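You operate a simulated robot arm through the tools that you are given. There is no shell and no other tool.

You run a simulated robot arm. Do the job below in one go: nothing can be reset, and whatever is moved stays where it is left.

JOB
Unbolt, open the door 0.5 m by remote, then lock the remote out.

Only the result counts: the job must be done as asked and must still hold three seconds after the hand-in. Knocking over, shifting, dropping, spilling or breaking anything else fails it.

ROBOT AND FRAMES
A 7-joint arm with a two-finger parallel gripper, fixed in place. Base frame: the origin is at the foot of the arm, x ahead of it, y to its left, z up. Units: mm, degrees, N and s.
With the tool pointing down near the work surface it reaches from about 420 to 900 mm from the base axis. Its first joint turns from -115.0 to 115.0 degrees. Payload 3.91 kg.
Tool frame: the origin (TCP) lies between the finger pads and is the grasp point; the fingertips stand 30 mm ahead of it; z points along the fingers, y is the line along which they close. Largest opening 110 mm; finger width 20, thickness 10; the body of the gripper, 48 by 112 mm, starts 55 mm behind the TCP.
Orientation is that of the tool frame in the base frame, as [roll, pitch, yaw] about the fixed x, y, z axes, in that order (R = Rz(yaw) Ry(pitch) Rx(roll)). With the fingers straight down and closing along the base's y, the tool's x points along the base's -x, its y along +y and its z along -z.

CONTROLS
- The arm moves only by the tool play_rows. Its arguments are lists of equal length, an entry for each row: "grip": the finger opening in mm, from 0 to 110; "travel": the shift along the base's x, y, z in units of 150 mm (1.0 is 150 mm), a list of three; "turn": the turn, a rotation vector about the base's x, y, z in units of 90 degrees (1.0 is 90 degrees), a list of three. In form: {"grip": [grip, ...], "travel": [[dx, dy, dz], ...], "turn": [[ax, ay, az], ...]}. A call has 1 to 20 rows; each row is the pose to reach, as a shift and turn from the pose commanded when the call began. A call with a number of a shift or a turn outside -1 to 1 is refused whole. Rows are played at 5 a second. More than 50 mm and 8.6 degrees between two rows, or a gripper value outside its range, and nothing of the call is played. A pose out of reach is approached as far as the arm can. The call stops where the force on the tool passes 70 N (or 10 N more than at its start, if that is more) or the arm is blocked; 0.2 s more then pass. Each finger travels about 153 mm/s and halts on what it meets, pressing with about 29 N; the grip force reading is that of the motor and also rises with nothing between the fingers. The clock runs only during rows and for 0.2 s after the last one: add rows that repeat a pose to give the fingers time. It gives the time, the measured TCP pose, the force on the tool (base axes), the opening and the grip force at its end, in the units of the frame above (readings bear some noise), with the torque about the TCP (base axes, N m) and any sound that the robot's microphone picked up.
- Cameras (640 x 400 px; columns grow to the right, rows downward): "scene" is fixed at [222.7, -503.3, 1803.1]; the picture's right is [0.84, -0.55, 0.00], its down [-0.28, -0.43, -0.86] and it looks along [0.47, 0.72, -0.51] (base axes); focal length 345 px, centre (320, 200). "wrist" rides on the gripper at [72, 17, -103] in the tool frame; the picture's right is [-0.23, 0.97, 0.00], its down [-0.76, -0.18, -0.62] and it looks along [-0.61, -0.14, 0.78] (tool axes); focal length 222 px, centre (320, 200). There is no depth. A picture from a camera that has moved, and an enlarged one, comes with that camera's place and axes in the base frame and with its lens. The place of the scene camera against the robot may be out by one fixed shift of up to 18 mm in any direction.
- grab_frame(camera): a new picture of that camera. The clock stands still meanwhile.
- move_column(by): slides the trunk up (or, below 0, down) by that many mm; the arm rides with it, the base frame stays. It gives what a move gives, with no picture.
- enlarge(camera, box): a new picture of the part [left, top, right, bottom] of that camera's present view, enlarged. The clock stands still meanwhile.
- finish_job(): hands the job in; it is judged then, once.

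Places have to be worked out from the pictures, the camera data and where the tool is seen. Open the gripper and draw the arm clear of the work before you hand the job in, unless the task says otherwise.

The tools are called after ">>>" as a command line: name --argument value ..., lists and objects as JSON in quotes. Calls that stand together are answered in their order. play_rows: Moves the arm, as the interface text tells. Its arguments: {"type":"object","properties":{"grip":{"type":"array"},"travel":{"type":"array"},"turn":{"type":"array"}},"required":["grip","travel","turn"]} The other tools are called the same way: move_column (by) slides the trunk up or down; grab_frame (camera) takes a picture; enlarge (camera, box) takes an enlarged picture of a part of a camera's view; finish_job () hands the job in.

At the start:

```text
time_s: 0.0
tool_pos: [459.0, 142.3, 1591.4]
orientation: [-179.9, -0.1, -179.9]
force: [-0.6, 0.2, -0.4]
wrist_torque: [-0.02, -0.03, 0.01]
grip_width: 110.0
gripper_force: 0.0
trunk travel left (down, up): [-900.0, 90.0]
```

scene: 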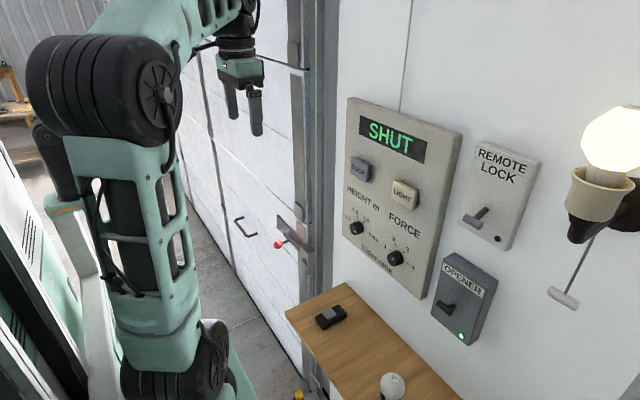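
wrist: 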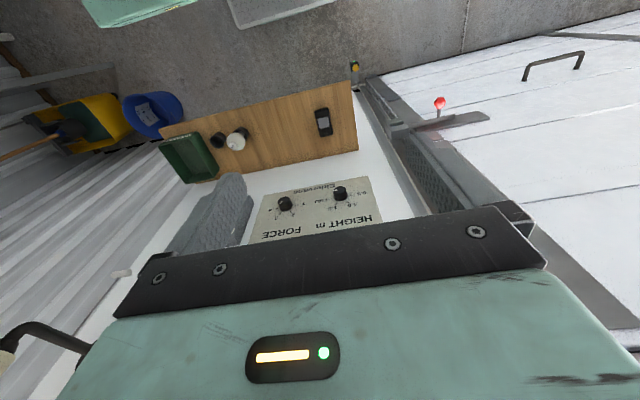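

I start by looking closer at the panel, the bolt, the switches and the remote before moving anything.

>>> enlarge --camera "scene" --box '[330, 90, 470, 300]'

>>> enlarge --camera "scene" --box '[420, 130, 600, 350]'

>>> enlarge --camera "scene" --box '[200, 170, 360, 290]'

>>> enlarge --camera "scene" --box '[270, 280, 470, 400]'

>>> enlarge --camera "wrist" --box '[240, 60, 520, 250]'

```text
1.90 times, centred on (400, 195) of scene
camera zoom: at [222.7, -503.3, 1803.1], right [0.84, -0.55, 0.0], down [-0.28, -0.43, -0.86], along [0.47, 0.72, -0.51], focal length 658 px, centre (168, 210)
```

zoom: 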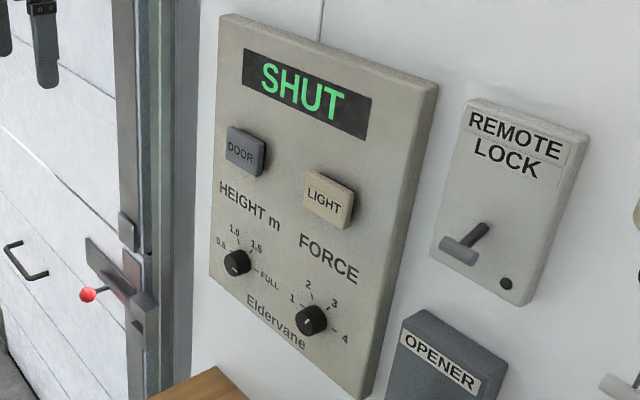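

```text
1.82 times, centred on (510, 240) of scene
camera zoom: at [222.7, -503.3, 1803.1], right [0.84, -0.55, 0.0], down [-0.28, -0.43, -0.86], along [0.47, 0.72, -0.51], focal length 628 px, centre (-26, 127)
```

zoom: 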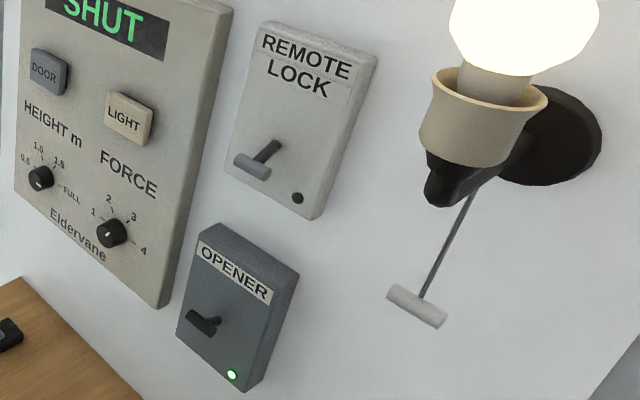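

```text
3.33 times, centred on (280, 230) of scene
camera zoom: at [222.7, -503.3, 1803.1], right [0.84, -0.55, 0.0], down [-0.28, -0.43, -0.86], along [0.47, 0.72, -0.51], focal length 1151 px, centre (453, 100)
```

zoom: 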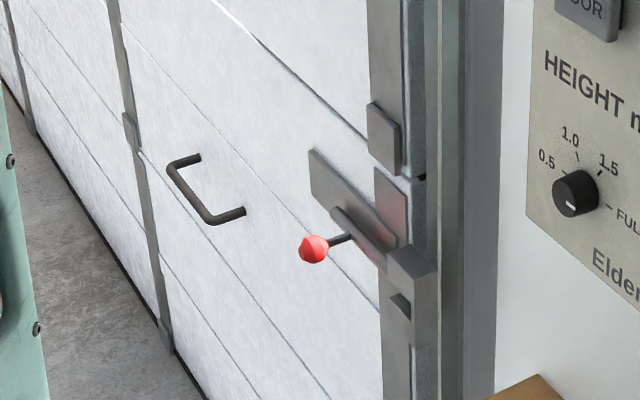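

```text
3.20 times, centred on (370, 340) of scene
camera zoom: at [222.7, -503.3, 1803.1], right [0.84, -0.55, 0.0], down [-0.28, -0.43, -0.86], along [0.47, 0.72, -0.51], focal length 1105 px, centre (160, -248)
```

zoom: 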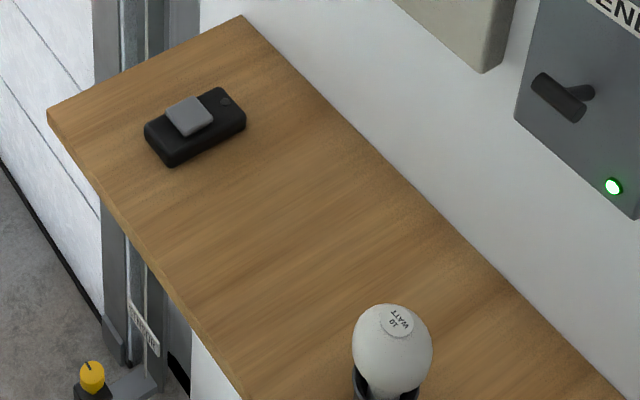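

```text
2.11 times, centred on (380, 155) of wrist
camera zoom: at [386.8, 160.0, 1694.1], right [0.23, 0.97, 0.0], down [0.76, -0.18, 0.62], along [0.61, -0.14, -0.78], focal length 468 px, centre (194, 295)
```

zoom: 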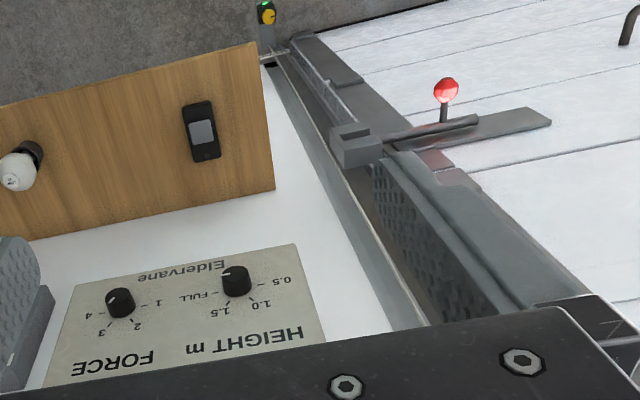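

The panel has a HEIGHT dial (0.5/1.0/1.5/FULL), a FORCE dial, a remote-lock toggle and an opener toggle with a green lamp. I enlarge the dials and switches more to read their present settings.

>>> enlarge --camera "scene" --box '[338, 205, 382, 245]'

>>> enlarge --camera "wrist" --box '[320, 170, 380, 220]'

>>> enlarge --camera "wrist" --box '[255, 175, 345, 240]'

>>> enlarge --camera "scene" --box '[450, 135, 550, 255]'

>>> enlarge --camera "scene" --box '[425, 245, 500, 350]'

>>> enlarge --camera "wrist" --box '[0, 0, 360, 240]'

>>> enlarge --camera "wrist" --box '[335, 50, 500, 160]'

```text
10.00 times, centred on (360, 225) of scene
camera zoom: at [222.7, -503.3, 1803.1], right [0.84, -0.55, 0.0], down [-0.28, -0.43, -0.86], along [0.47, 0.72, -0.51], focal length 3453 px, centre (-80, -50)
```

zoom: 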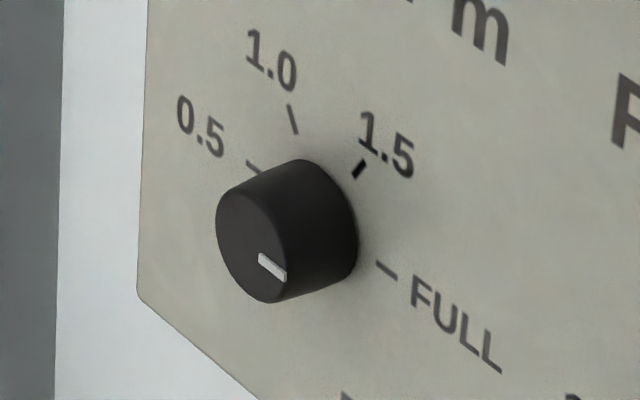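

```text
8.00 times, centred on (350, 195) of wrist
camera zoom: at [386.8, 160.0, 1694.1], right [0.23, 0.97, 0.0], down [0.76, -0.18, 0.62], along [0.61, -0.14, -0.78], focal length 1777 px, centre (80, 240)
```

zoom: 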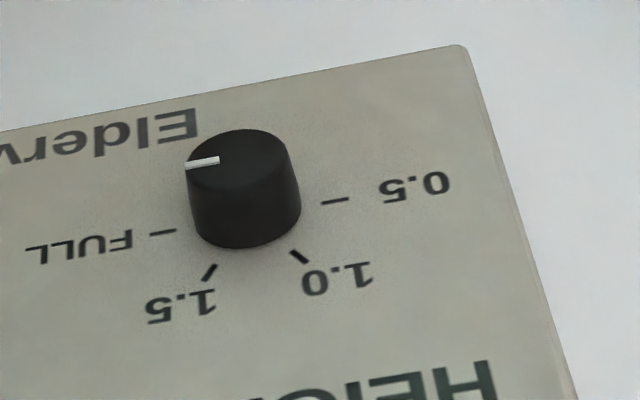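

```text
6.15 times, centred on (300, 208) of wrist
camera zoom: at [386.8, 160.0, 1694.1], right [0.23, 0.97, 0.0], down [0.76, -0.18, 0.62], along [0.61, -0.14, -0.78], focal length 1367 px, centre (443, 154)
```

zoom: 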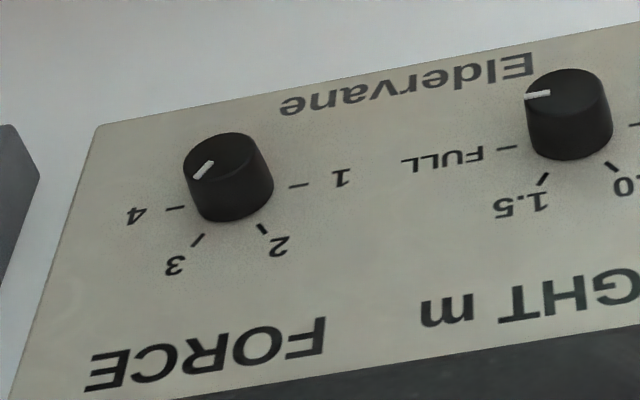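

```text
3.33 times, centred on (500, 195) of scene
camera zoom: at [222.7, -503.3, 1803.1], right [0.84, -0.55, 0.0], down [-0.28, -0.43, -0.86], along [0.47, 0.72, -0.51], focal length 1151 px, centre (-280, 217)
```

zoom: 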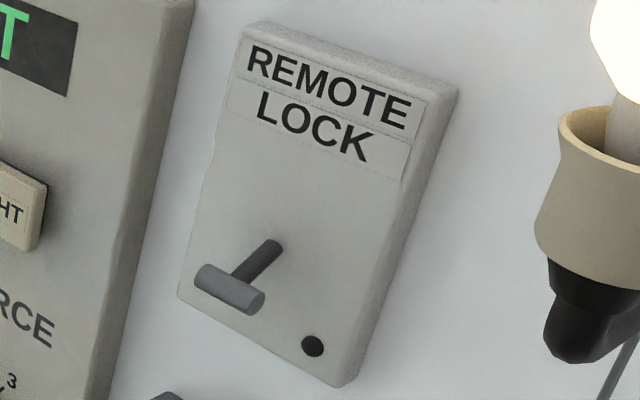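

```text
3.81 times, centred on (462, 298) of scene
camera zoom: at [222.7, -503.3, 1803.1], right [0.84, -0.55, 0.0], down [-0.28, -0.43, -0.86], along [0.47, 0.72, -0.51], focal length 1315 px, centre (-223, -171)
```

zoom: 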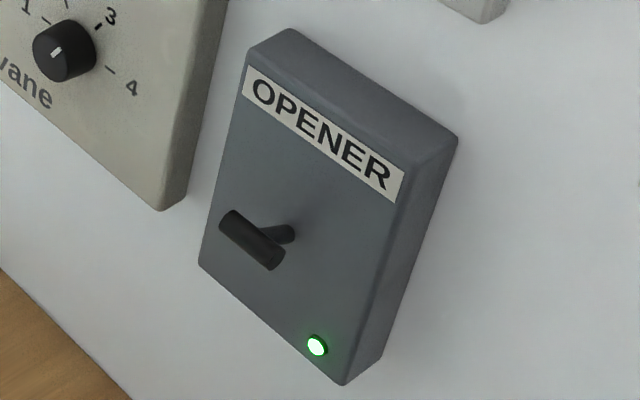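

```text
1.67 times, centred on (180, 120) of wrist
camera zoom: at [386.8, 160.0, 1694.1], right [0.23, 0.97, 0.0], down [0.76, -0.18, 0.62], along [0.61, -0.14, -0.78], focal length 370 px, centre (553, 333)
```

zoom: 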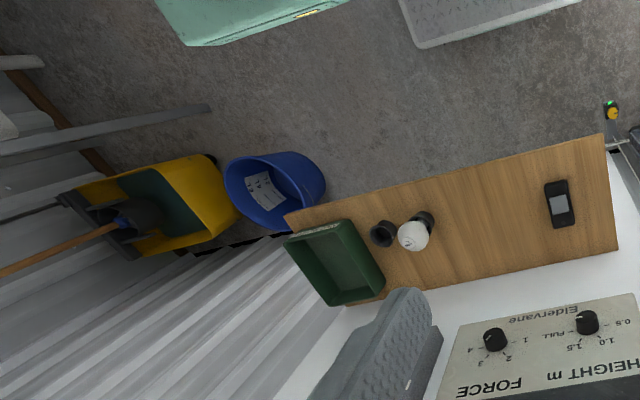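

```text
3.64 times, centred on (418, 105) of wrist
camera zoom: at [386.8, 160.0, 1694.1], right [0.23, 0.97, 0.0], down [0.76, -0.18, 0.62], along [0.61, -0.14, -0.78], focal length 808 px, centre (-34, 546)
```

zoom: 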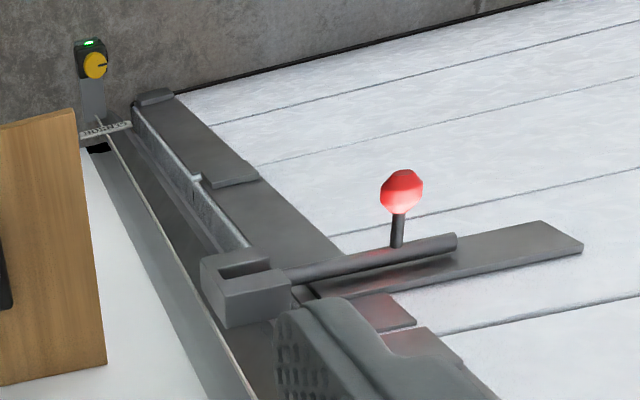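

Rough triangulation puts the HEIGHT dial near (764,132,1200), set at FULL; the red bolt knob near (675,494,934); the remote's button near (660,112,914). The way below the tool at (459,142) looks free, so I lower the trunk 250 mm and look again for better places.

>>> move_column --by -250

```text
time_s: 2.6
tool_pos: [460.1, 142.1, 1342.0]
orientation: [-180.0, 0.0, 180.0]
force: [0.4, 0.4, 0.1]
wrist_torque: [0.0, 0.0, 0.01]
grip_width: 110.0
gripper_force: 0.1
trunk travel left (down, up): [-650.0, 340.0]
```

The tool is now at z 1342; I take both pictures from here.

>>> grab_frame --camera "wrist"

>>> grab_frame --camera "scene"

```text
taken
camera wrist: at [386.8, 160.0, 1444.1], right [0.23, 0.97, 0.0], down [0.76, -0.18, 0.62], along [0.61, -0.14, -0.78], focal length 222 px, centre (320, 200)
```

wrist: 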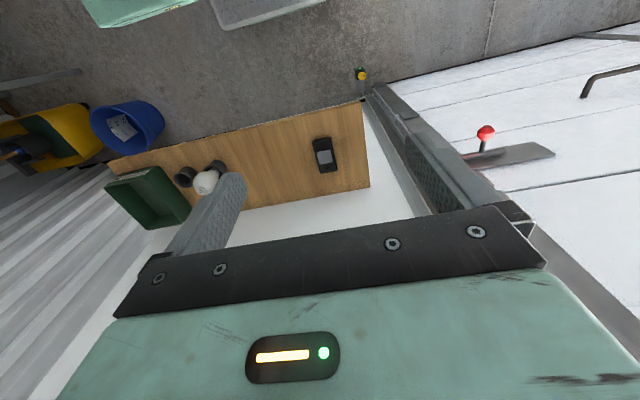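

```text
taken
```

scene: 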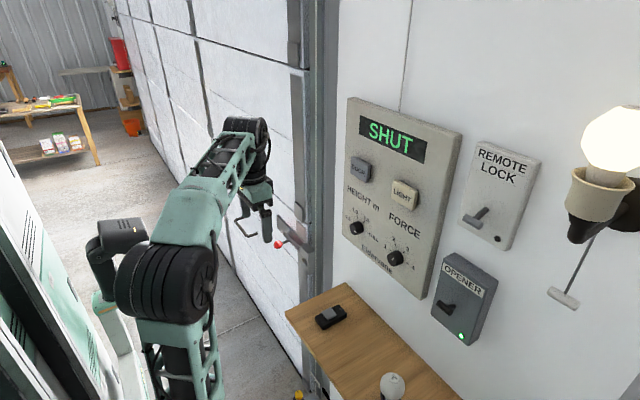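

I enlarge the new wrist view around the bolt and the remote to triangulate them from two heights.

>>> enlarge --camera "wrist" --box '[420, 90, 600, 210]'

>>> enlarge --camera "wrist" --box '[280, 90, 400, 200]'

>>> enlarge --camera "wrist" --box '[150, 120, 270, 220]'

>>> enlarge --camera "scene" --box '[220, 170, 360, 290]'

```text
3.33 times, centred on (510, 150) of wrist
camera zoom: at [386.8, 160.0, 1444.1], right [0.23, 0.97, 0.0], down [0.76, -0.18, 0.62], along [0.61, -0.14, -0.78], focal length 740 px, centre (-313, 367)
```

zoom: 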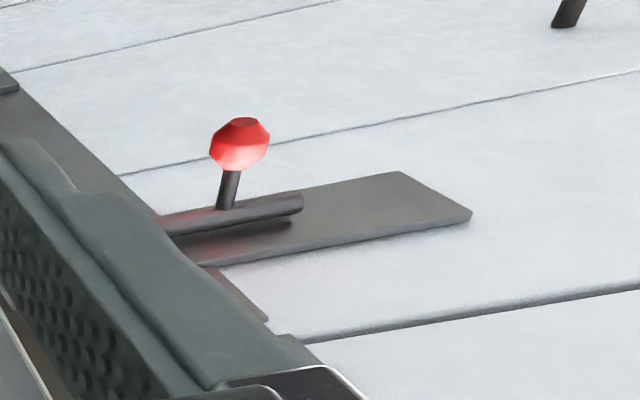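

```text
3.64 times, centred on (340, 145) of wrist
camera zoom: at [386.8, 160.0, 1444.1], right [0.23, 0.97, 0.0], down [0.76, -0.18, 0.62], along [0.61, -0.14, -0.78], focal length 808 px, centre (247, 400)
```

zoom: 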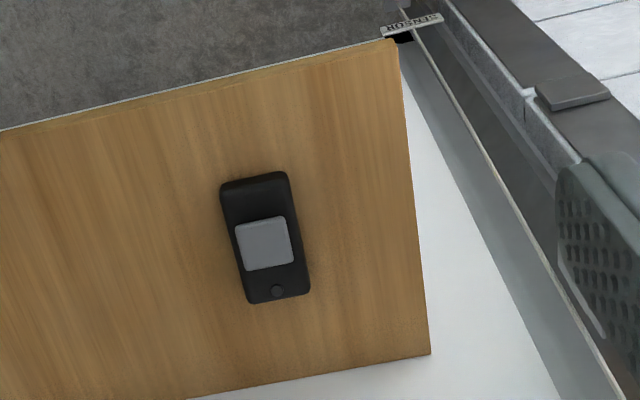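

```text
4.00 times, centred on (210, 170) of wrist
camera zoom: at [386.8, 160.0, 1444.1], right [0.23, 0.97, 0.0], down [0.76, -0.18, 0.62], along [0.61, -0.14, -0.78], focal length 888 px, centre (760, 320)
```

zoom: 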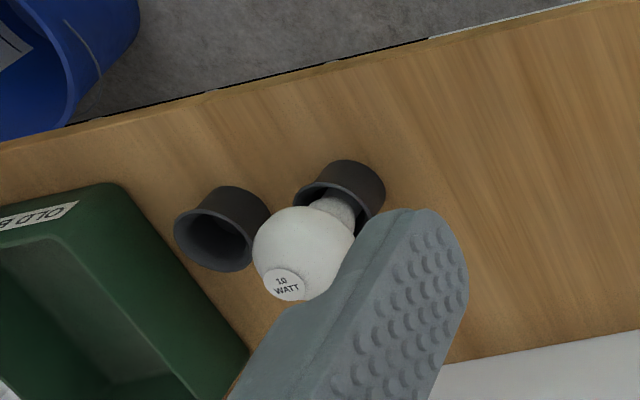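

```text
3.33 times, centred on (290, 230) of scene
camera zoom: at [222.7, -503.3, 1803.1], right [0.84, -0.55, 0.0], down [-0.28, -0.43, -0.86], along [0.47, 0.72, -0.51], focal length 1151 px, centre (420, 100)
```

zoom: 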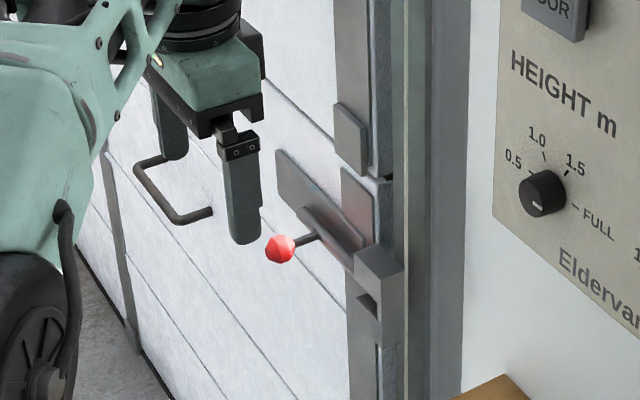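

Two-view triangulation gives the red knob at about (666,482,955), its stem running to x≈715, the remote's button at about (655,110,925), the shelf top z≈900 (x 548–794, y<214). I lower the trunk to tool z≈1050, still well above the shelf and knob.

>>> move_column --by -290

>>> play_rows --grip '[110, 110, 110, 110, 110]' --travel '[[0.05, 0.25, 0], [0.1, 0.5, 0], [0.15, 0.75, 0], [0.2, 1.0, 0], [0.2, 1.0, 0]]' --turn '[[0, 0, 0], [0, 0, 0], [0, 0, 0], [0, 0, 0], [0, 0, 0]]'

```text
time_s: 5.5
tool_pos: [458.9, 143.0, 1052.1]
orientation: [180.0, 0.0, 180.0]
force: [0.0, -0.2, -0.4]
wrist_torque: [0.02, 0.0, 0.01]
grip_width: 110.0
gripper_force: 0.2
trunk travel left (down, up): [-360.0, 630.0]
```

```text
time_s: 6.7
tool_pos: [490.3, 291.8, 1050.8]
orientation: [-180.0, 0.0, -180.0]
force: [0.3, -0.4, -0.1]
wrist_torque: [0.01, -0.01, 0.0]
grip_width: 110.2
gripper_force: 0.0
trunk travel left (down, up): [-360.0, 630.0]
```

The arm followed exactly, now at (490,292,1051). I move on another 150 mm in y and a little forward, then look.

>>> play_rows --grip '[110, 110, 110, 110, 110]' --travel '[[0.05, 0.25, 0], [0.1, 0.5, 0], [0.15, 0.75, 0], [0.2, 1.0, 0], [0.2, 1.0, 0]]' --turn '[[0, 0, 0], [0, 0, 0], [0, 0, 0], [0, 0, 0], [0, 0, 0]]'

>>> grab_frame --camera "wrist"

>>> grab_frame --camera "scene"

```text
time_s: 7.9
tool_pos: [493.6, 387.5, 1012.3]
orientation: [179.8, 0.1, 180.0]
force: [-1.2, -1.4, 0.2]
wrist_torque: [0.0, -0.03, 0.0]
grip_width: 110.0
gripper_force: 0.1
out of reach, approached as far as the arm can: row 2, 3, 4, 5
trunk travel left (down, up): [-360.0, 630.0]
```

```text
taken
camera wrist: at [419.0, 404.7, 1115.4], right [0.23, 0.97, 0.0], down [0.76, -0.18, 0.62], along [0.61, -0.14, -0.78], focal length 222 px, centre (320, 200)
```

wrist: 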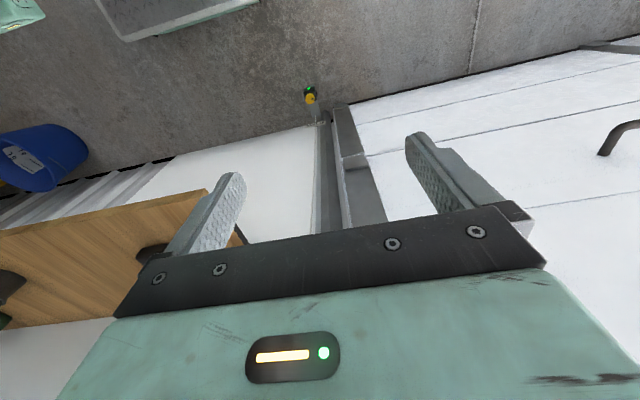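

```text
taken
```

scene: 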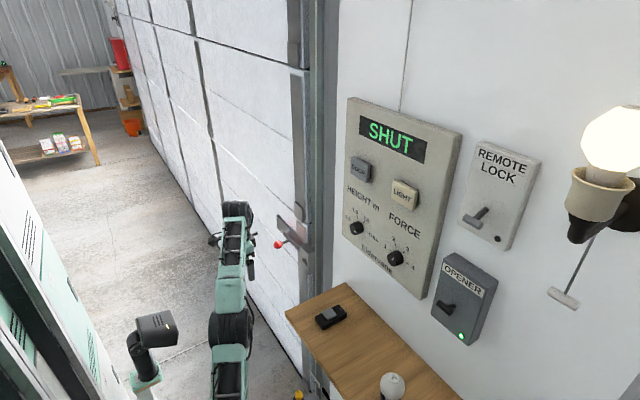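

The arm ran to its limit because the trunk is low and the arm has to work high; it stands at (494,388,1012), touching nothing. I raise the trunk 340 mm so the arm can work lower relative to its shoulder, then lower the tool with the arm.

>>> move_column --by 340

>>> play_rows --grip '[110, 110, 110, 110, 110]' --travel '[[0, 0, -0.25], [0, 0, -0.5], [0, 0, -0.75], [0, 0, -1.0], [0, 0, -1.0]]' --turn '[[0, 0, 0], [0, 0, 0], [0, 0, 0], [0, 0, 0], [0, 0, 0]]'

```text
time_s: 11.2
tool_pos: [491.5, 386.6, 1351.4]
orientation: [180.0, 0.0, 180.0]
force: [0.8, 0.9, 0.4]
wrist_torque: [-0.01, -0.02, -0.01]
grip_width: 110.2
gripper_force: 0.1
trunk travel left (down, up): [-700.0, 290.0]
```

```text
time_s: 12.4
tool_pos: [493.1, 388.2, 1201.6]
orientation: [-180.0, 0.0, 180.0]
force: [0.4, -0.3, 0.2]
wrist_torque: [0.02, -0.01, 0.03]
grip_width: 109.9
gripper_force: 0.0
trunk travel left (down, up): [-700.0, 290.0]
```

The arm follows normally again at (493,388,1202). I go 150 mm lower while moving 60 mm sideways and forward a bit, still short of the knob in x and above it.

>>> play_rows --grip '[110, 110, 110, 110, 110, 110]' --travel '[[0.1, 0.12, -0.2], [0.2, 0.24, -0.4], [0.3, 0.36, -0.6], [0.4, 0.48, -0.8], [0.5, 0.6, -1.0], [0.5, 0.6, -1.0]]' --turn '[[0, 0, 0], [0, 0, 0], [0, 0, 0], [0, 0, 0], [0, 0, 0], [0, 0, 0]]'

>>> grab_frame --camera "wrist"

>>> grab_frame --camera "scene"

```text
time_s: 13.8
tool_pos: [567.2, 478.3, 1052.7]
orientation: [180.0, 0.1, -179.9]
force: [-0.1, 0.9, 0.1]
wrist_torque: [-0.01, 0.02, 0.03]
grip_width: 110.0
gripper_force: 0.1
trunk travel left (down, up): [-700.0, 290.0]
```

```text
taken
camera wrist: at [493.8, 495.5, 1154.7], right [0.23, 0.97, 0.0], down [0.76, -0.18, 0.62], along [0.61, -0.14, -0.78], focal length 222 px, centre (320, 200)
```

wrist: 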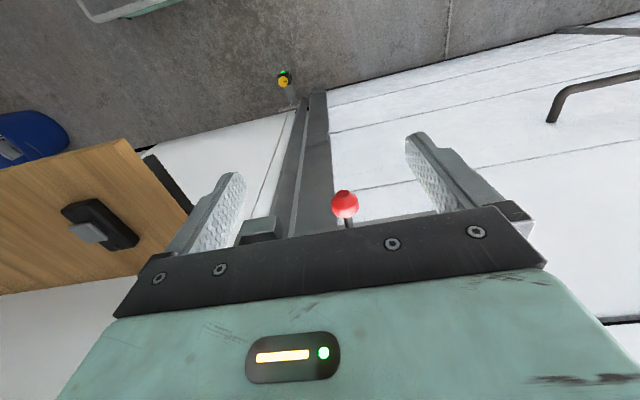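

```text
taken
```

scene: 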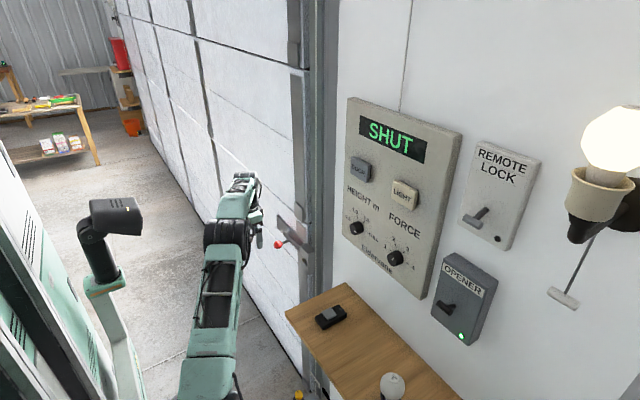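

The knob now shows at (345,203), which with the earlier rays puts it at about (664,485,951), about 40 mm across. I lower to its height at x 567, then look before going forward around it with the fingers 80 mm apart.

>>> play_rows --grip '[95, 80, 80, 80]' --travel '[[0, 0.02, -0.3], [0, 0.04, -0.6], [0, 0.045, -0.63], [0, 0.045, -0.63]]' --turn '[[0, 0, 0], [0, 0, 0], [0, 0, 0], [0, 0, 0]]'

>>> grab_frame --camera "wrist"

>>> enlarge --camera "scene" --box '[220, 170, 360, 290]'

```text
time_s: 14.8
tool_pos: [566.0, 484.1, 956.8]
orientation: [180.0, 0.0, -179.9]
force: [-0.2, 0.7, -0.5]
wrist_torque: [-0.03, 0.04, 0.01]
grip_width: 80.4
gripper_force: 0.0
trunk travel left (down, up): [-700.0, 290.0]
```

```text
taken
camera wrist: at [494.0, 502.3, 1059.7], right [0.23, 0.97, 0.0], down [0.76, -0.18, 0.62], along [0.61, -0.14, -0.78], focal length 222 px, centre (320, 200)
```

wrist: 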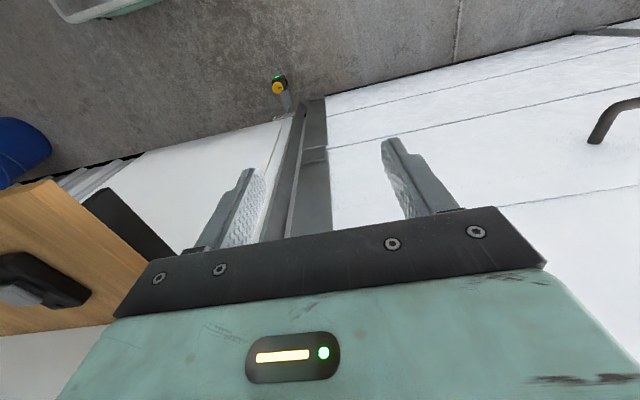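

```text
3.33 times, centred on (290, 230) of scene
camera zoom: at [222.7, -503.3, 1803.1], right [0.84, -0.55, 0.0], down [-0.28, -0.43, -0.86], along [0.47, 0.72, -0.51], focal length 1151 px, centre (420, 100)
```

zoom: 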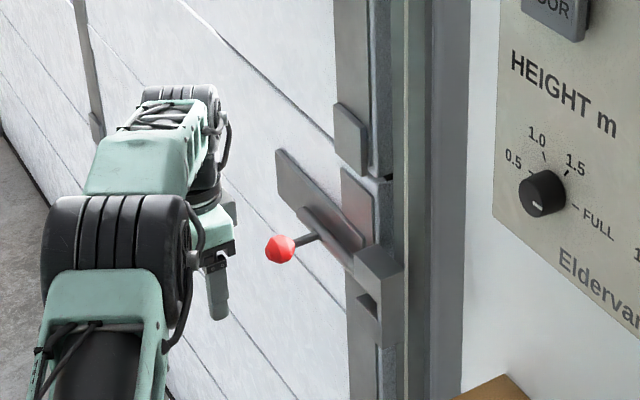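

The knob sits ahead of the fingers, clear on both sides in the scene view. I move forward 98 mm so the open fingers straddle the red knob.

>>> play_rows --grip '[80, 80, 80, 80]' --travel '[[0.2, 0, 0], [0.4, 0, 0], [0.65, 0, 0], [0.65, 0, 0]]' --turn '[[0, 0, 0], [0, 0, 0], [0, 0, 0], [0, 0, 0]]'

>>> grab_frame --camera "wrist"

>>> enlarge --camera "scene" --box '[220, 170, 360, 290]'

```text
time_s: 15.8
tool_pos: [649.3, 460.8, 957.0]
orientation: [-180.0, -0.1, -180.0]
force: [-0.2, 0.2, 0.1]
wrist_torque: [-0.01, -0.03, 0.01]
grip_width: 80.0
gripper_force: 0.0
out of reach, approached as far as the arm can: row 2, 3, 4
trunk travel left (down, up): [-700.0, 290.0]
```

```text
taken
camera wrist: at [577.0, 478.9, 1058.9], right [0.23, 0.97, 0.0], down [0.76, -0.18, 0.62], along [0.61, -0.14, -0.78], focal length 222 px, centre (320, 200)
```

wrist: 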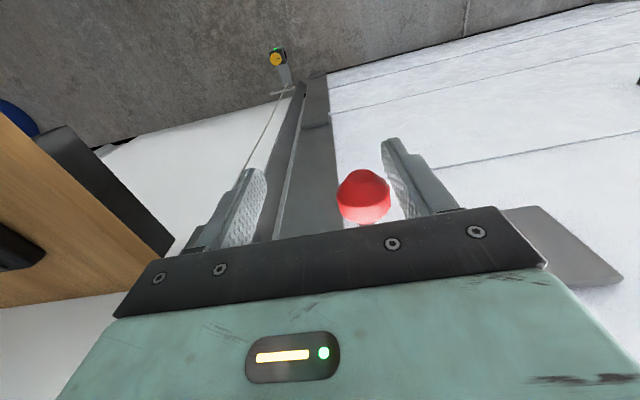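

```text
3.33 times, centred on (290, 230) of scene
camera zoom: at [222.7, -503.3, 1803.1], right [0.84, -0.55, 0.0], down [-0.28, -0.43, -0.86], along [0.47, 0.72, -0.51], focal length 1151 px, centre (420, 100)
```

zoom: 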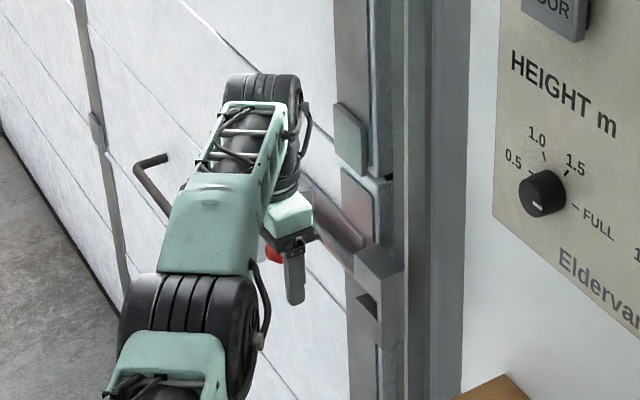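

The arm stopped short at (649,461,957), radius about 796, because it still works too high relative to its shoulder; nothing was touched (forces near zero). I back off 75 mm in x, then raise the trunk 200 mm so the arm can reach lower and farther.

>>> play_rows --grip '[80, 80, 80]' --travel '[[-0.25, 0, 0], [-0.5, 0, 0], [-0.5, 0, 0]]' --turn '[[0, 0, 0], [0, 0, 0], [0, 0, 0]]'

>>> move_column --by 220

```text
time_s: 16.6
tool_pos: [574.0, 462.9, 958.3]
orientation: [-180.0, 0.0, -179.9]
force: [-0.3, 0.8, -0.4]
wrist_torque: [0.01, 0.0, 0.02]
grip_width: 79.9
gripper_force: 0.0
trunk travel left (down, up): [-700.0, 290.0]
```

```text
time_s: 19.0
tool_pos: [574.6, 462.6, 1176.6]
orientation: [-180.0, 0.0, 180.0]
force: [-0.4, 0.5, -0.1]
wrist_torque: [-0.02, 0.0, -0.02]
grip_width: 80.0
gripper_force: 0.1
trunk travel left (down, up): [-920.0, 70.0]
```

Now at (574,462,1177) with the trunk high. I lower the tool with the arm back to the knob's height at x≈575, y≈485.

>>> play_rows --grip '[80, 80, 80, 80, 80]' --travel '[[0, 0.04, -0.3], [0, 0.08, -0.6], [0, 0.12, -0.85], [0, 0.15, -1.0], [0, 0.15, -1.0]]' --turn '[[0, 0, 0], [0, 0, 0], [0, 0, 0], [0, 0, 0], [0, 0, 0]]'

>>> play_rows --grip '[80, 80, 80]' --travel '[[0, 0, -0.25], [0, 0, -0.46], [0, 0, -0.46]]' --turn '[[0, 0, 0], [0, 0, 0], [0, 0, 0]]'

```text
time_s: 20.2
tool_pos: [575.9, 486.1, 1026.0]
orientation: [180.0, 0.0, 180.0]
force: [-0.5, 0.0, -0.4]
wrist_torque: [-0.01, -0.01, 0.0]
grip_width: 79.9
gripper_force: 0.0
trunk travel left (down, up): [-920.0, 70.0]
```

```text
time_s: 21.0
tool_pos: [574.1, 484.2, 958.3]
orientation: [-180.0, 0.1, 180.0]
force: [0.5, 0.3, 0.6]
wrist_torque: [0.01, 0.04, -0.01]
grip_width: 80.1
gripper_force: 0.1
trunk travel left (down, up): [-920.0, 70.0]
```

The tool is at (574,485,958) with the trunk near its top. I go forward 90 mm toward the knob again.

>>> play_rows --grip '[80, 80, 80, 80]' --travel '[[0.2, 0, 0], [0.4, 0, 0], [0.6, 0, 0], [0.6, 0, 0]]' --turn '[[0, 0, 0], [0, 0, 0], [0, 0, 0], [0, 0, 0]]'

>>> grab_frame --camera "wrist"

>>> enlarge --camera "scene" --box '[220, 170, 360, 290]'

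```text
time_s: 22.0
tool_pos: [627.9, 452.9, 967.9]
orientation: [-180.0, 0.0, -180.0]
force: [0.3, -0.5, -0.6]
wrist_torque: [-0.01, -0.01, -0.06]
grip_width: 79.9
gripper_force: 0.0
out of reach, approached as far as the arm can: row 1, 2, 3, 4
trunk travel left (down, up): [-920.0, 70.0]
```

```text
taken
camera wrist: at [554.7, 470.9, 1070.8], right [0.23, 0.97, 0.0], down [0.76, -0.18, 0.62], along [0.61, -0.14, -0.78], focal length 222 px, centre (320, 200)
```

wrist: 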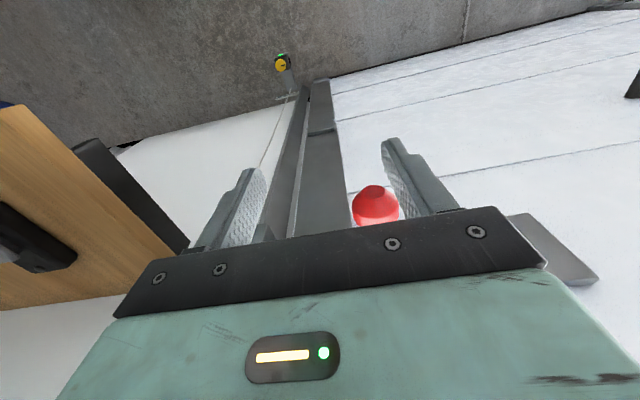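

```text
3.33 times, centred on (290, 230) of scene
camera zoom: at [222.7, -503.3, 1803.1], right [0.84, -0.55, 0.0], down [-0.28, -0.43, -0.86], along [0.47, 0.72, -0.51], focal length 1151 px, centre (420, 100)
```

zoom: 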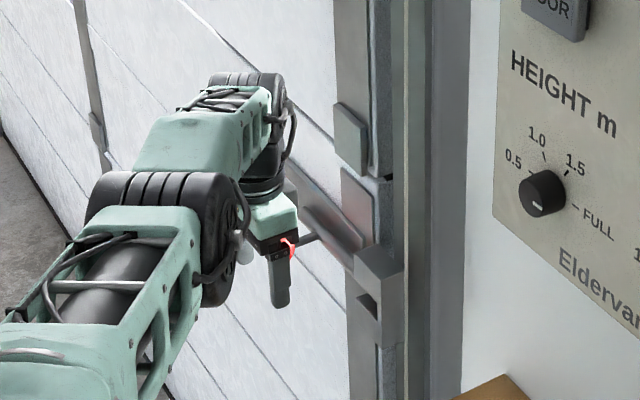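

Radius 774 here is the limit, so with the tool straight down the reach tops out near 800 mm. I back off, raise the tool and tilt it 45° forward (pointing +x and down), which gives more reach; the fingers still close along y.

>>> play_rows --grip '[80, 80, 80, 80, 80, 80, 80, 80, 80]' --travel '[[-0.2, 0, 0], [-0.4, 0, 0.1], [-0.5, 0.05, 0.25], [-0.5, 0.1, 0.4], [-0.5, 0.1, 0.55], [-0.5, 0.1, 0.7], [-0.5, 0.1, 0.85], [-0.5, 0.1, 1.0], [-0.5, 0.1, 1.0]]' --turn '[[0, 0, 0], [0, -0.07, 0], [0, -0.14, 0], [0, -0.21, 0], [0, -0.29, 0], [0, -0.36, 0], [0, -0.43, 0], [0, -0.5, 0], [0, -0.5, 0]]'

>>> grab_frame --camera "wrist"

```text
time_s: 24.0
tool_pos: [553.5, 468.8, 1120.2]
orientation: [180.0, 45.2, 180.0]
force: [0.2, -0.5, 0.2]
wrist_torque: [0.0, 0.02, -0.02]
grip_width: 80.1
gripper_force: 0.0
trunk travel left (down, up): [-920.0, 70.0]
```

```text
taken
camera wrist: at [429.1, 486.7, 1140.5], right [0.16, 0.97, 0.16], down [0.1, -0.18, 0.98], along [0.98, -0.14, -0.12], focal length 222 px, centre (320, 200)
```

wrist: 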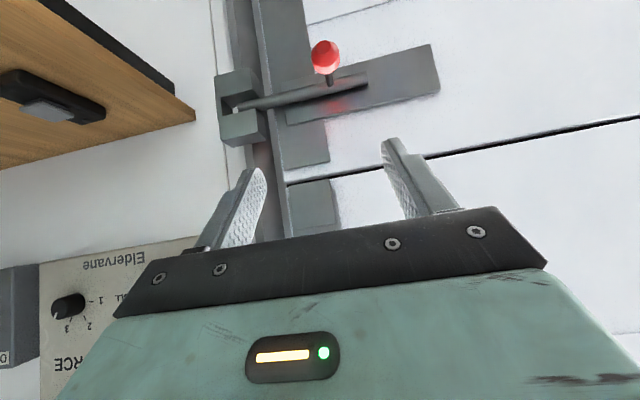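

The view shows the bolt clearly: knob confirmed at (664,485,951), rod running into the keeper at y≈340–398, so it needs about 60–90 mm of travel toward +y. I lower the trunk 150 mm, which brings the tool to z≈970 in front of the knob.

>>> move_column --by -150

>>> play_rows --grip '[80, 80, 80, 80, 80]' --travel '[[0.15, 0.06, -0.05], [0.35, 0.11, -0.1], [0.55, 0.11, -0.12], [0.74, 0.11, -0.12], [0.74, 0.11, -0.12]]' --turn '[[0, 0, 0], [0, 0, 0], [0, 0, 0], [0, 0, 0], [0, 0, 0]]'

>>> grab_frame --camera "wrist"

>>> enlarge --camera "scene" --box '[220, 170, 360, 290]'

```text
time_s: 25.7
tool_pos: [554.1, 470.4, 970.8]
orientation: [179.9, 44.9, 180.0]
force: [-0.1, 0.0, 0.5]
wrist_torque: [-0.01, 0.01, -0.01]
grip_width: 79.8
gripper_force: 0.1
trunk travel left (down, up): [-770.0, 220.0]
```

```text
time_s: 26.9
tool_pos: [665.1, 484.9, 950.7]
orientation: [180.0, 45.0, 179.9]
force: [0.3, -1.0, -0.6]
wrist_torque: [-0.03, 0.0, 0.0]
grip_width: 79.9
gripper_force: 0.0
trunk travel left (down, up): [-770.0, 220.0]
```

```text
taken
camera wrist: at [540.0, 502.8, 972.3], right [0.16, 0.97, 0.16], down [0.1, -0.18, 0.98], along [0.98, -0.14, -0.12], focal length 222 px, centre (320, 200)
```

wrist: 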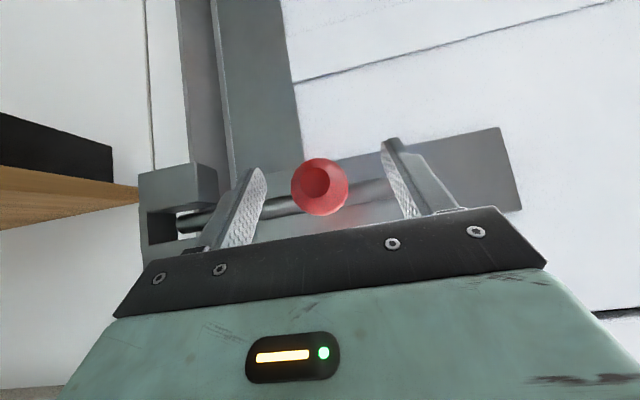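

```text
3.33 times, centred on (290, 230) of scene
camera zoom: at [222.7, -503.3, 1803.1], right [0.84, -0.55, 0.0], down [-0.28, -0.43, -0.86], along [0.47, 0.72, -0.51], focal length 1151 px, centre (420, 100)
```

zoom: 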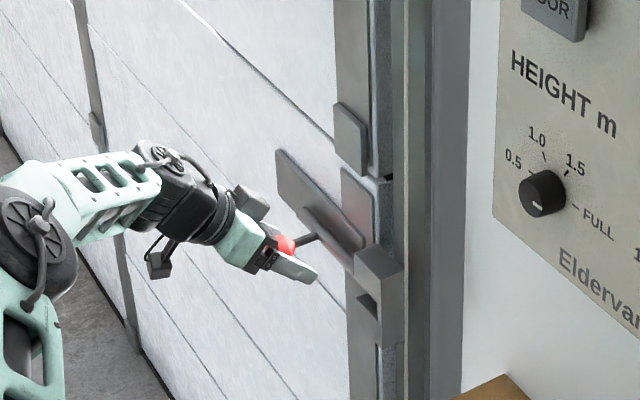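

The knob is between the fingers. I close to about 44 mm and slide it toward +y (away from the keeper) in small steps; the force limit will stop it at the end of its travel.

>>> play_rows --grip '[60, 44, 44, 44, 44, 44, 44, 44, 44, 44, 44]' --travel '[[0, 0, 0], [0, 0, 0], [0, 0.06, 0], [0, 0.12, 0], [0, 0.18, 0], [0, 0.24, 0], [0, 0.3, 0], [0, 0.36, 0], [0, 0.42, 0], [0, 0.48, 0], [0, 0.5, 0]]' --turn '[[0, 0, 0], [0, 0, 0], [0, 0, 0], [0, 0, 0], [0, 0, 0], [0, 0, 0], [0, 0, 0], [0, 0, 0], [0, 0, 0], [0, 0, 0], [0, 0, 0]]'

>>> grab_frame --camera "wrist"

>>> enlarge --camera "scene" --box '[220, 170, 360, 290]'

```text
time_s: 29.3
tool_pos: [655.3, 537.5, 951.9]
orientation: [-180.0, 45.0, -180.0]
force: [-0.8, -0.4, -1.1]
wrist_torque: [-0.02, 0.02, -0.04]
grip_width: 43.9
gripper_force: 0.0
out of reach, approached as far as the arm can: row 8, 9, 10, 11
trunk travel left (down, up): [-770.0, 220.0]
```

```text
taken
camera wrist: at [529.8, 553.5, 972.8], right [0.16, 0.97, 0.16], down [0.1, -0.18, 0.98], along [0.98, -0.14, -0.12], focal length 222 px, centre (320, 200)
```

wrist: 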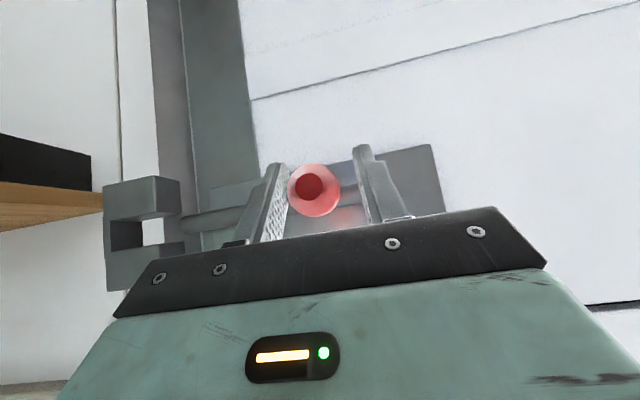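

```text
3.33 times, centred on (290, 230) of scene
camera zoom: at [222.7, -503.3, 1803.1], right [0.84, -0.55, 0.0], down [-0.28, -0.43, -0.86], along [0.47, 0.72, -0.51], focal length 1151 px, centre (420, 100)
```

zoom: 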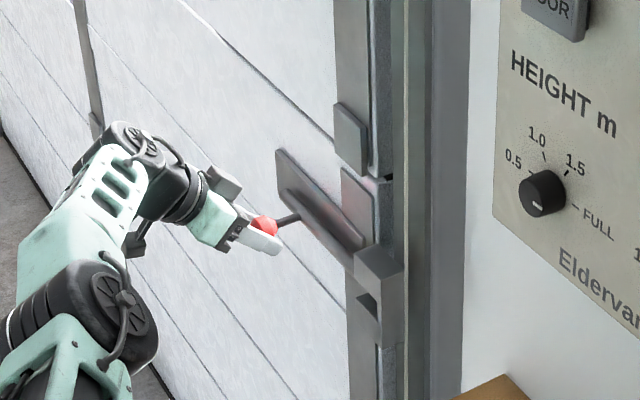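

The bolt has slid about 52 mm; its tip is just at the keeper's edge, and the arm met its reach limit at radius 848. I back the fingers off the knob along −x, and tilt further toward horizontal (to about 75°) so the next push from the knob's −y side reaches farther.

>>> play_rows --grip '[60, 60, 60, 60, 60, 60]' --travel '[[0, 0, 0], [-0.2, 0, 0], [-0.4, 0, 0], [-0.55, -0.1, 0], [-0.55, -0.2, 0], [-0.55, -0.2, 0]]' --turn '[[0, 0, 0], [0, 0, 0], [0, -0.08, 0], [0, -0.16, 0], [0, -0.24, 0], [0, -0.33, 0]]'

>>> grab_frame --camera "wrist"

>>> enlarge --camera "scene" --box '[220, 170, 360, 290]'

```text
time_s: 30.7
tool_pos: [585.6, 499.9, 961.1]
orientation: [177.1, 74.7, 175.8]
force: [-0.3, -0.4, 0.6]
wrist_torque: [-0.04, 0.01, 0.0]
grip_width: 60.1
gripper_force: 0.1
trunk travel left (down, up): [-770.0, 220.0]
```

```text
taken
camera wrist: at [466.9, 520.4, 916.7], right [0.08, 0.97, 0.23], down [-0.41, -0.18, 0.9], along [0.91, -0.17, 0.38], focal length 222 px, centre (320, 200)
```

wrist: 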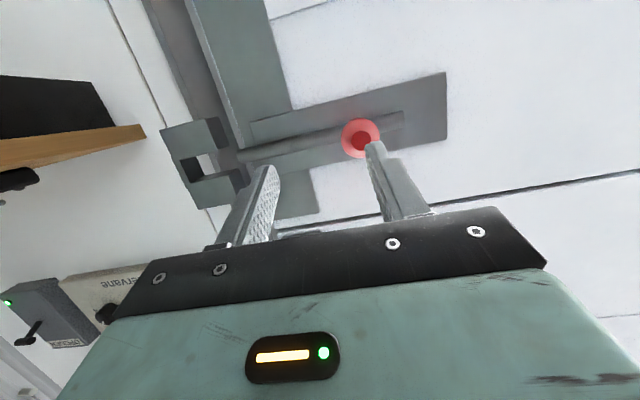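

```text
3.33 times, centred on (290, 230) of scene
camera zoom: at [222.7, -503.3, 1803.1], right [0.84, -0.55, 0.0], down [-0.28, -0.43, -0.86], along [0.47, 0.72, -0.51], focal length 1151 px, centre (420, 100)
```

zoom: 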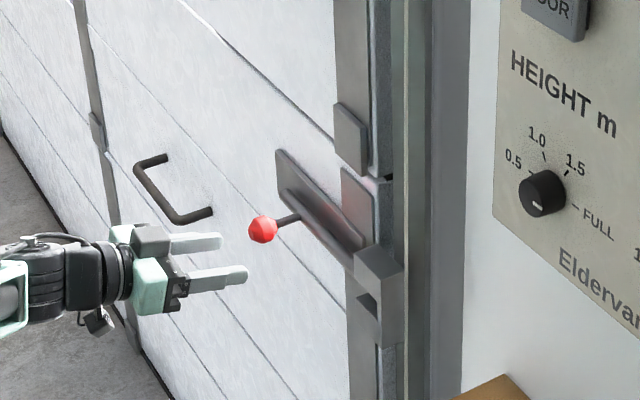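

The knob now stands at about (664,534,950). I zoom on the keeper to see whether the rod's tip is really out of it.

>>> enlarge --camera "wrist" --box '[140, 80, 300, 230]'

```text
2.67 times, centred on (220, 155) of wrist
camera zoom: at [466.9, 520.4, 916.7], right [0.08, 0.97, 0.23], down [-0.41, -0.18, 0.9], along [0.91, -0.17, 0.38], focal length 592 px, centre (587, 320)
```

zoom: 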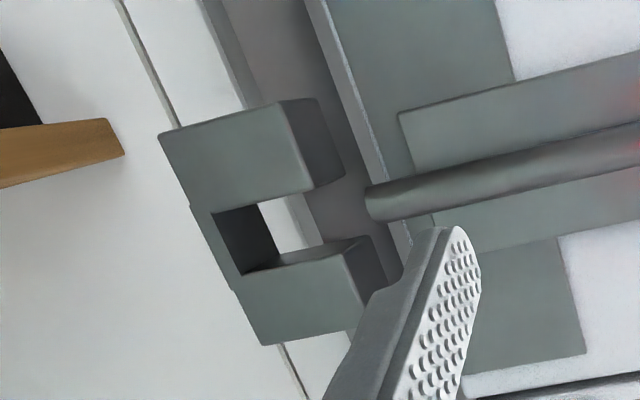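

The rod's tip is only some millimetres clear of the keeper, so I want another 25–35 mm. I close the fingers, shift to y≈490 beside the knob and yaw the tool 20° toward the radial direction for more reach.

>>> play_rows --grip '[40, 20, 0, 0, 0]' --travel '[[0, -0.03, -0.03], [0, -0.06, -0.06], [0, -0.08, -0.06], [0, -0.08, -0.06], [0, -0.08, -0.06]]' --turn '[[0, 0, 0.08], [0, 0, 0.16], [0, 0, 0.22], [0, 0, 0.22], [0, 0, 0.22]]'

>>> grab_frame --camera "wrist"

```text
time_s: 31.4
tool_pos: [666.4, 433.8, 951.5]
orientation: [176.3, 74.7, -177.2]
force: [-0.4, 0.1, 0.2]
wrist_torque: [-0.01, 0.01, 0.01]
grip_width: 0.0
gripper_force: 29.2
trunk travel left (down, up): [-770.0, 220.0]
stopped in row 3: the arm was blocked; the commanded pose is now the measured one
```

```text
taken
camera wrist: at [545.9, 439.1, 909.1], right [-0.05, 0.97, 0.24], down [-0.38, -0.24, 0.9], along [0.93, -0.04, 0.38], focal length 222 px, centre (320, 200)
```

wrist: 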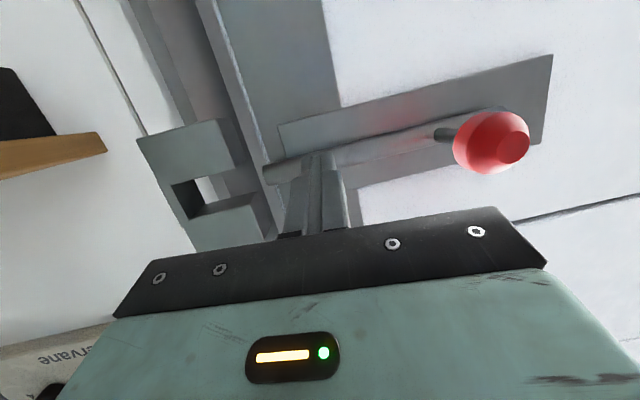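

The arm swung differently than commanded and stopped as blocked at (666,434,952), with no force on the tool. I look at the scene to see what has happened before moving again.

>>> grab_frame --camera "scene"

>>> enlarge --camera "scene" --box '[180, 150, 360, 310]'

```text
taken
```

scene: 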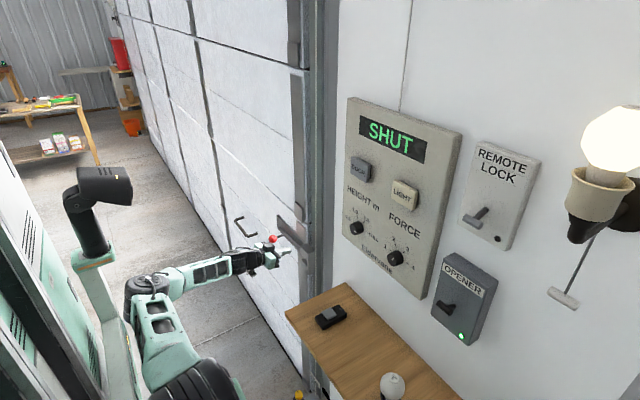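

```text
2.50 times, centred on (270, 230) of scene
camera zoom: at [222.7, -503.3, 1803.1], right [0.84, -0.55, 0.0], down [-0.28, -0.43, -0.86], along [0.47, 0.72, -0.51], focal length 863 px, centre (445, 125)
```

zoom: 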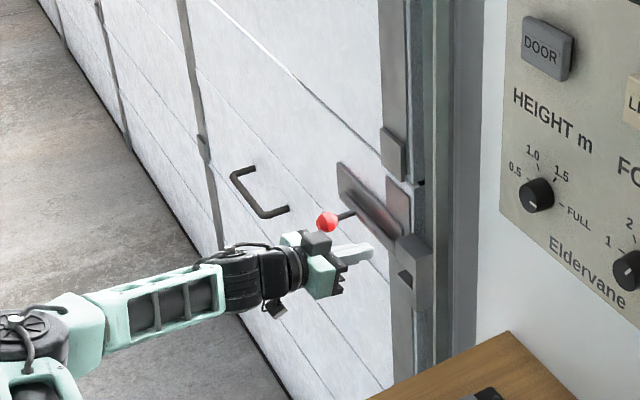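

Nothing is displaced: the knob is still at about (664,531), and the closed fingers now stand beside it at y≈434, between keeper and knob. I back off slightly in x and make a small step in +y to check that the arm follows properly.

>>> play_rows --grip '[0, 0, 0, 0]' --travel '[[-0.07, 0.05, 0], [-0.07, 0.12, 0], [-0.07, 0.2, 0], [-0.07, 0.2, 0]]' --turn '[[0, 0, 0], [0, 0, 0], [0, 0, 0], [0, 0, 0]]'

>>> grab_frame --camera "wrist"

```text
time_s: 32.4
tool_pos: [655.4, 464.4, 951.0]
orientation: [176.3, 74.6, -177.2]
force: [0.4, -0.1, 0.1]
wrist_torque: [-0.02, 0.0, -0.02]
grip_width: 0.0
gripper_force: 28.3
trunk travel left (down, up): [-770.0, 220.0]
```

```text
taken
camera wrist: at [534.8, 469.2, 907.9], right [-0.05, 0.97, 0.24], down [-0.38, -0.24, 0.9], along [0.93, -0.04, 0.38], focal length 222 px, centre (320, 200)
```

wrist: 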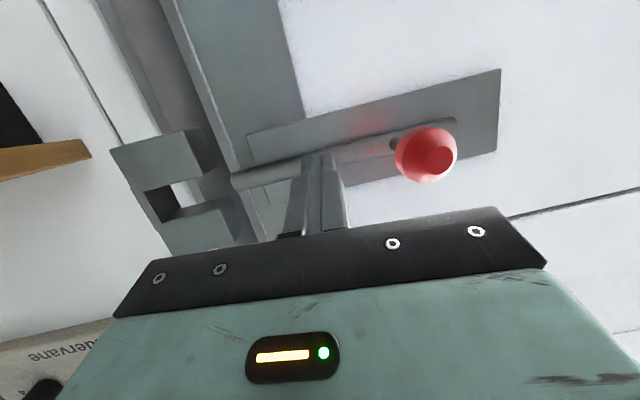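

The arm follows exactly. I now slide +y in small steps, pushing the knob from its −y side until about y 540 for the tool.

>>> play_rows --grip '[0, 0, 0, 0, 0, 0, 0, 0, 0, 0]' --travel '[[0, 0.08, 0], [0, 0.16, 0], [0, 0.22, 0], [0, 0.28, 0], [0, 0.33, 0], [0, 0.38, 0], [0, 0.43, 0], [0, 0.47, 0], [0, 0.5, 0], [0, 0.5, 0]]' --turn '[[0, 0, 0], [0, 0, 0], [0, 0, 0], [0, 0, 0], [0, 0, 0], [0, 0, 0], [0, 0, 0], [0, 0, 0], [0, 0, 0], [0, 0, 0]]'

>>> grab_frame --camera "wrist"

>>> enlarge --camera "scene" --box '[220, 170, 360, 290]'

```text
time_s: 34.0
tool_pos: [657.1, 514.5, 951.5]
orientation: [177.5, 74.8, -177.8]
force: [-34.3, -38.5, 15.3]
wrist_torque: [0.16, -0.08, 0.1]
grip_width: 0.0
gripper_force: 28.8
trunk travel left (down, up): [-770.0, 220.0]
stopped in row 7: the force on the tool passed its limit at 81 N (the readings are from after the stop); the commanded pose is now the measured one
```

```text
taken
camera wrist: at [536.5, 522.5, 907.9], right [-0.02, 0.97, 0.23], down [-0.39, -0.22, 0.9], along [0.92, -0.07, 0.38], focal length 222 px, centre (320, 200)
```

wrist: 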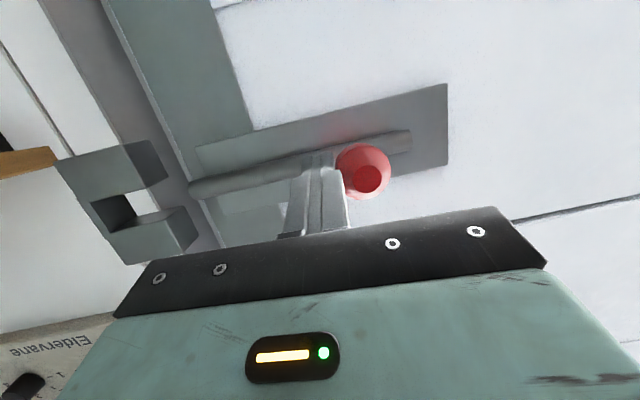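

```text
3.33 times, centred on (290, 230) of scene
camera zoom: at [222.7, -503.3, 1803.1], right [0.84, -0.55, 0.0], down [-0.28, -0.43, -0.86], along [0.47, 0.72, -0.51], focal length 1151 px, centre (420, 100)
```

zoom: 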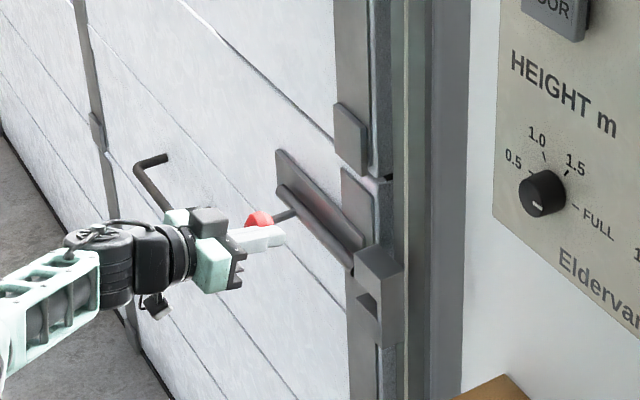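

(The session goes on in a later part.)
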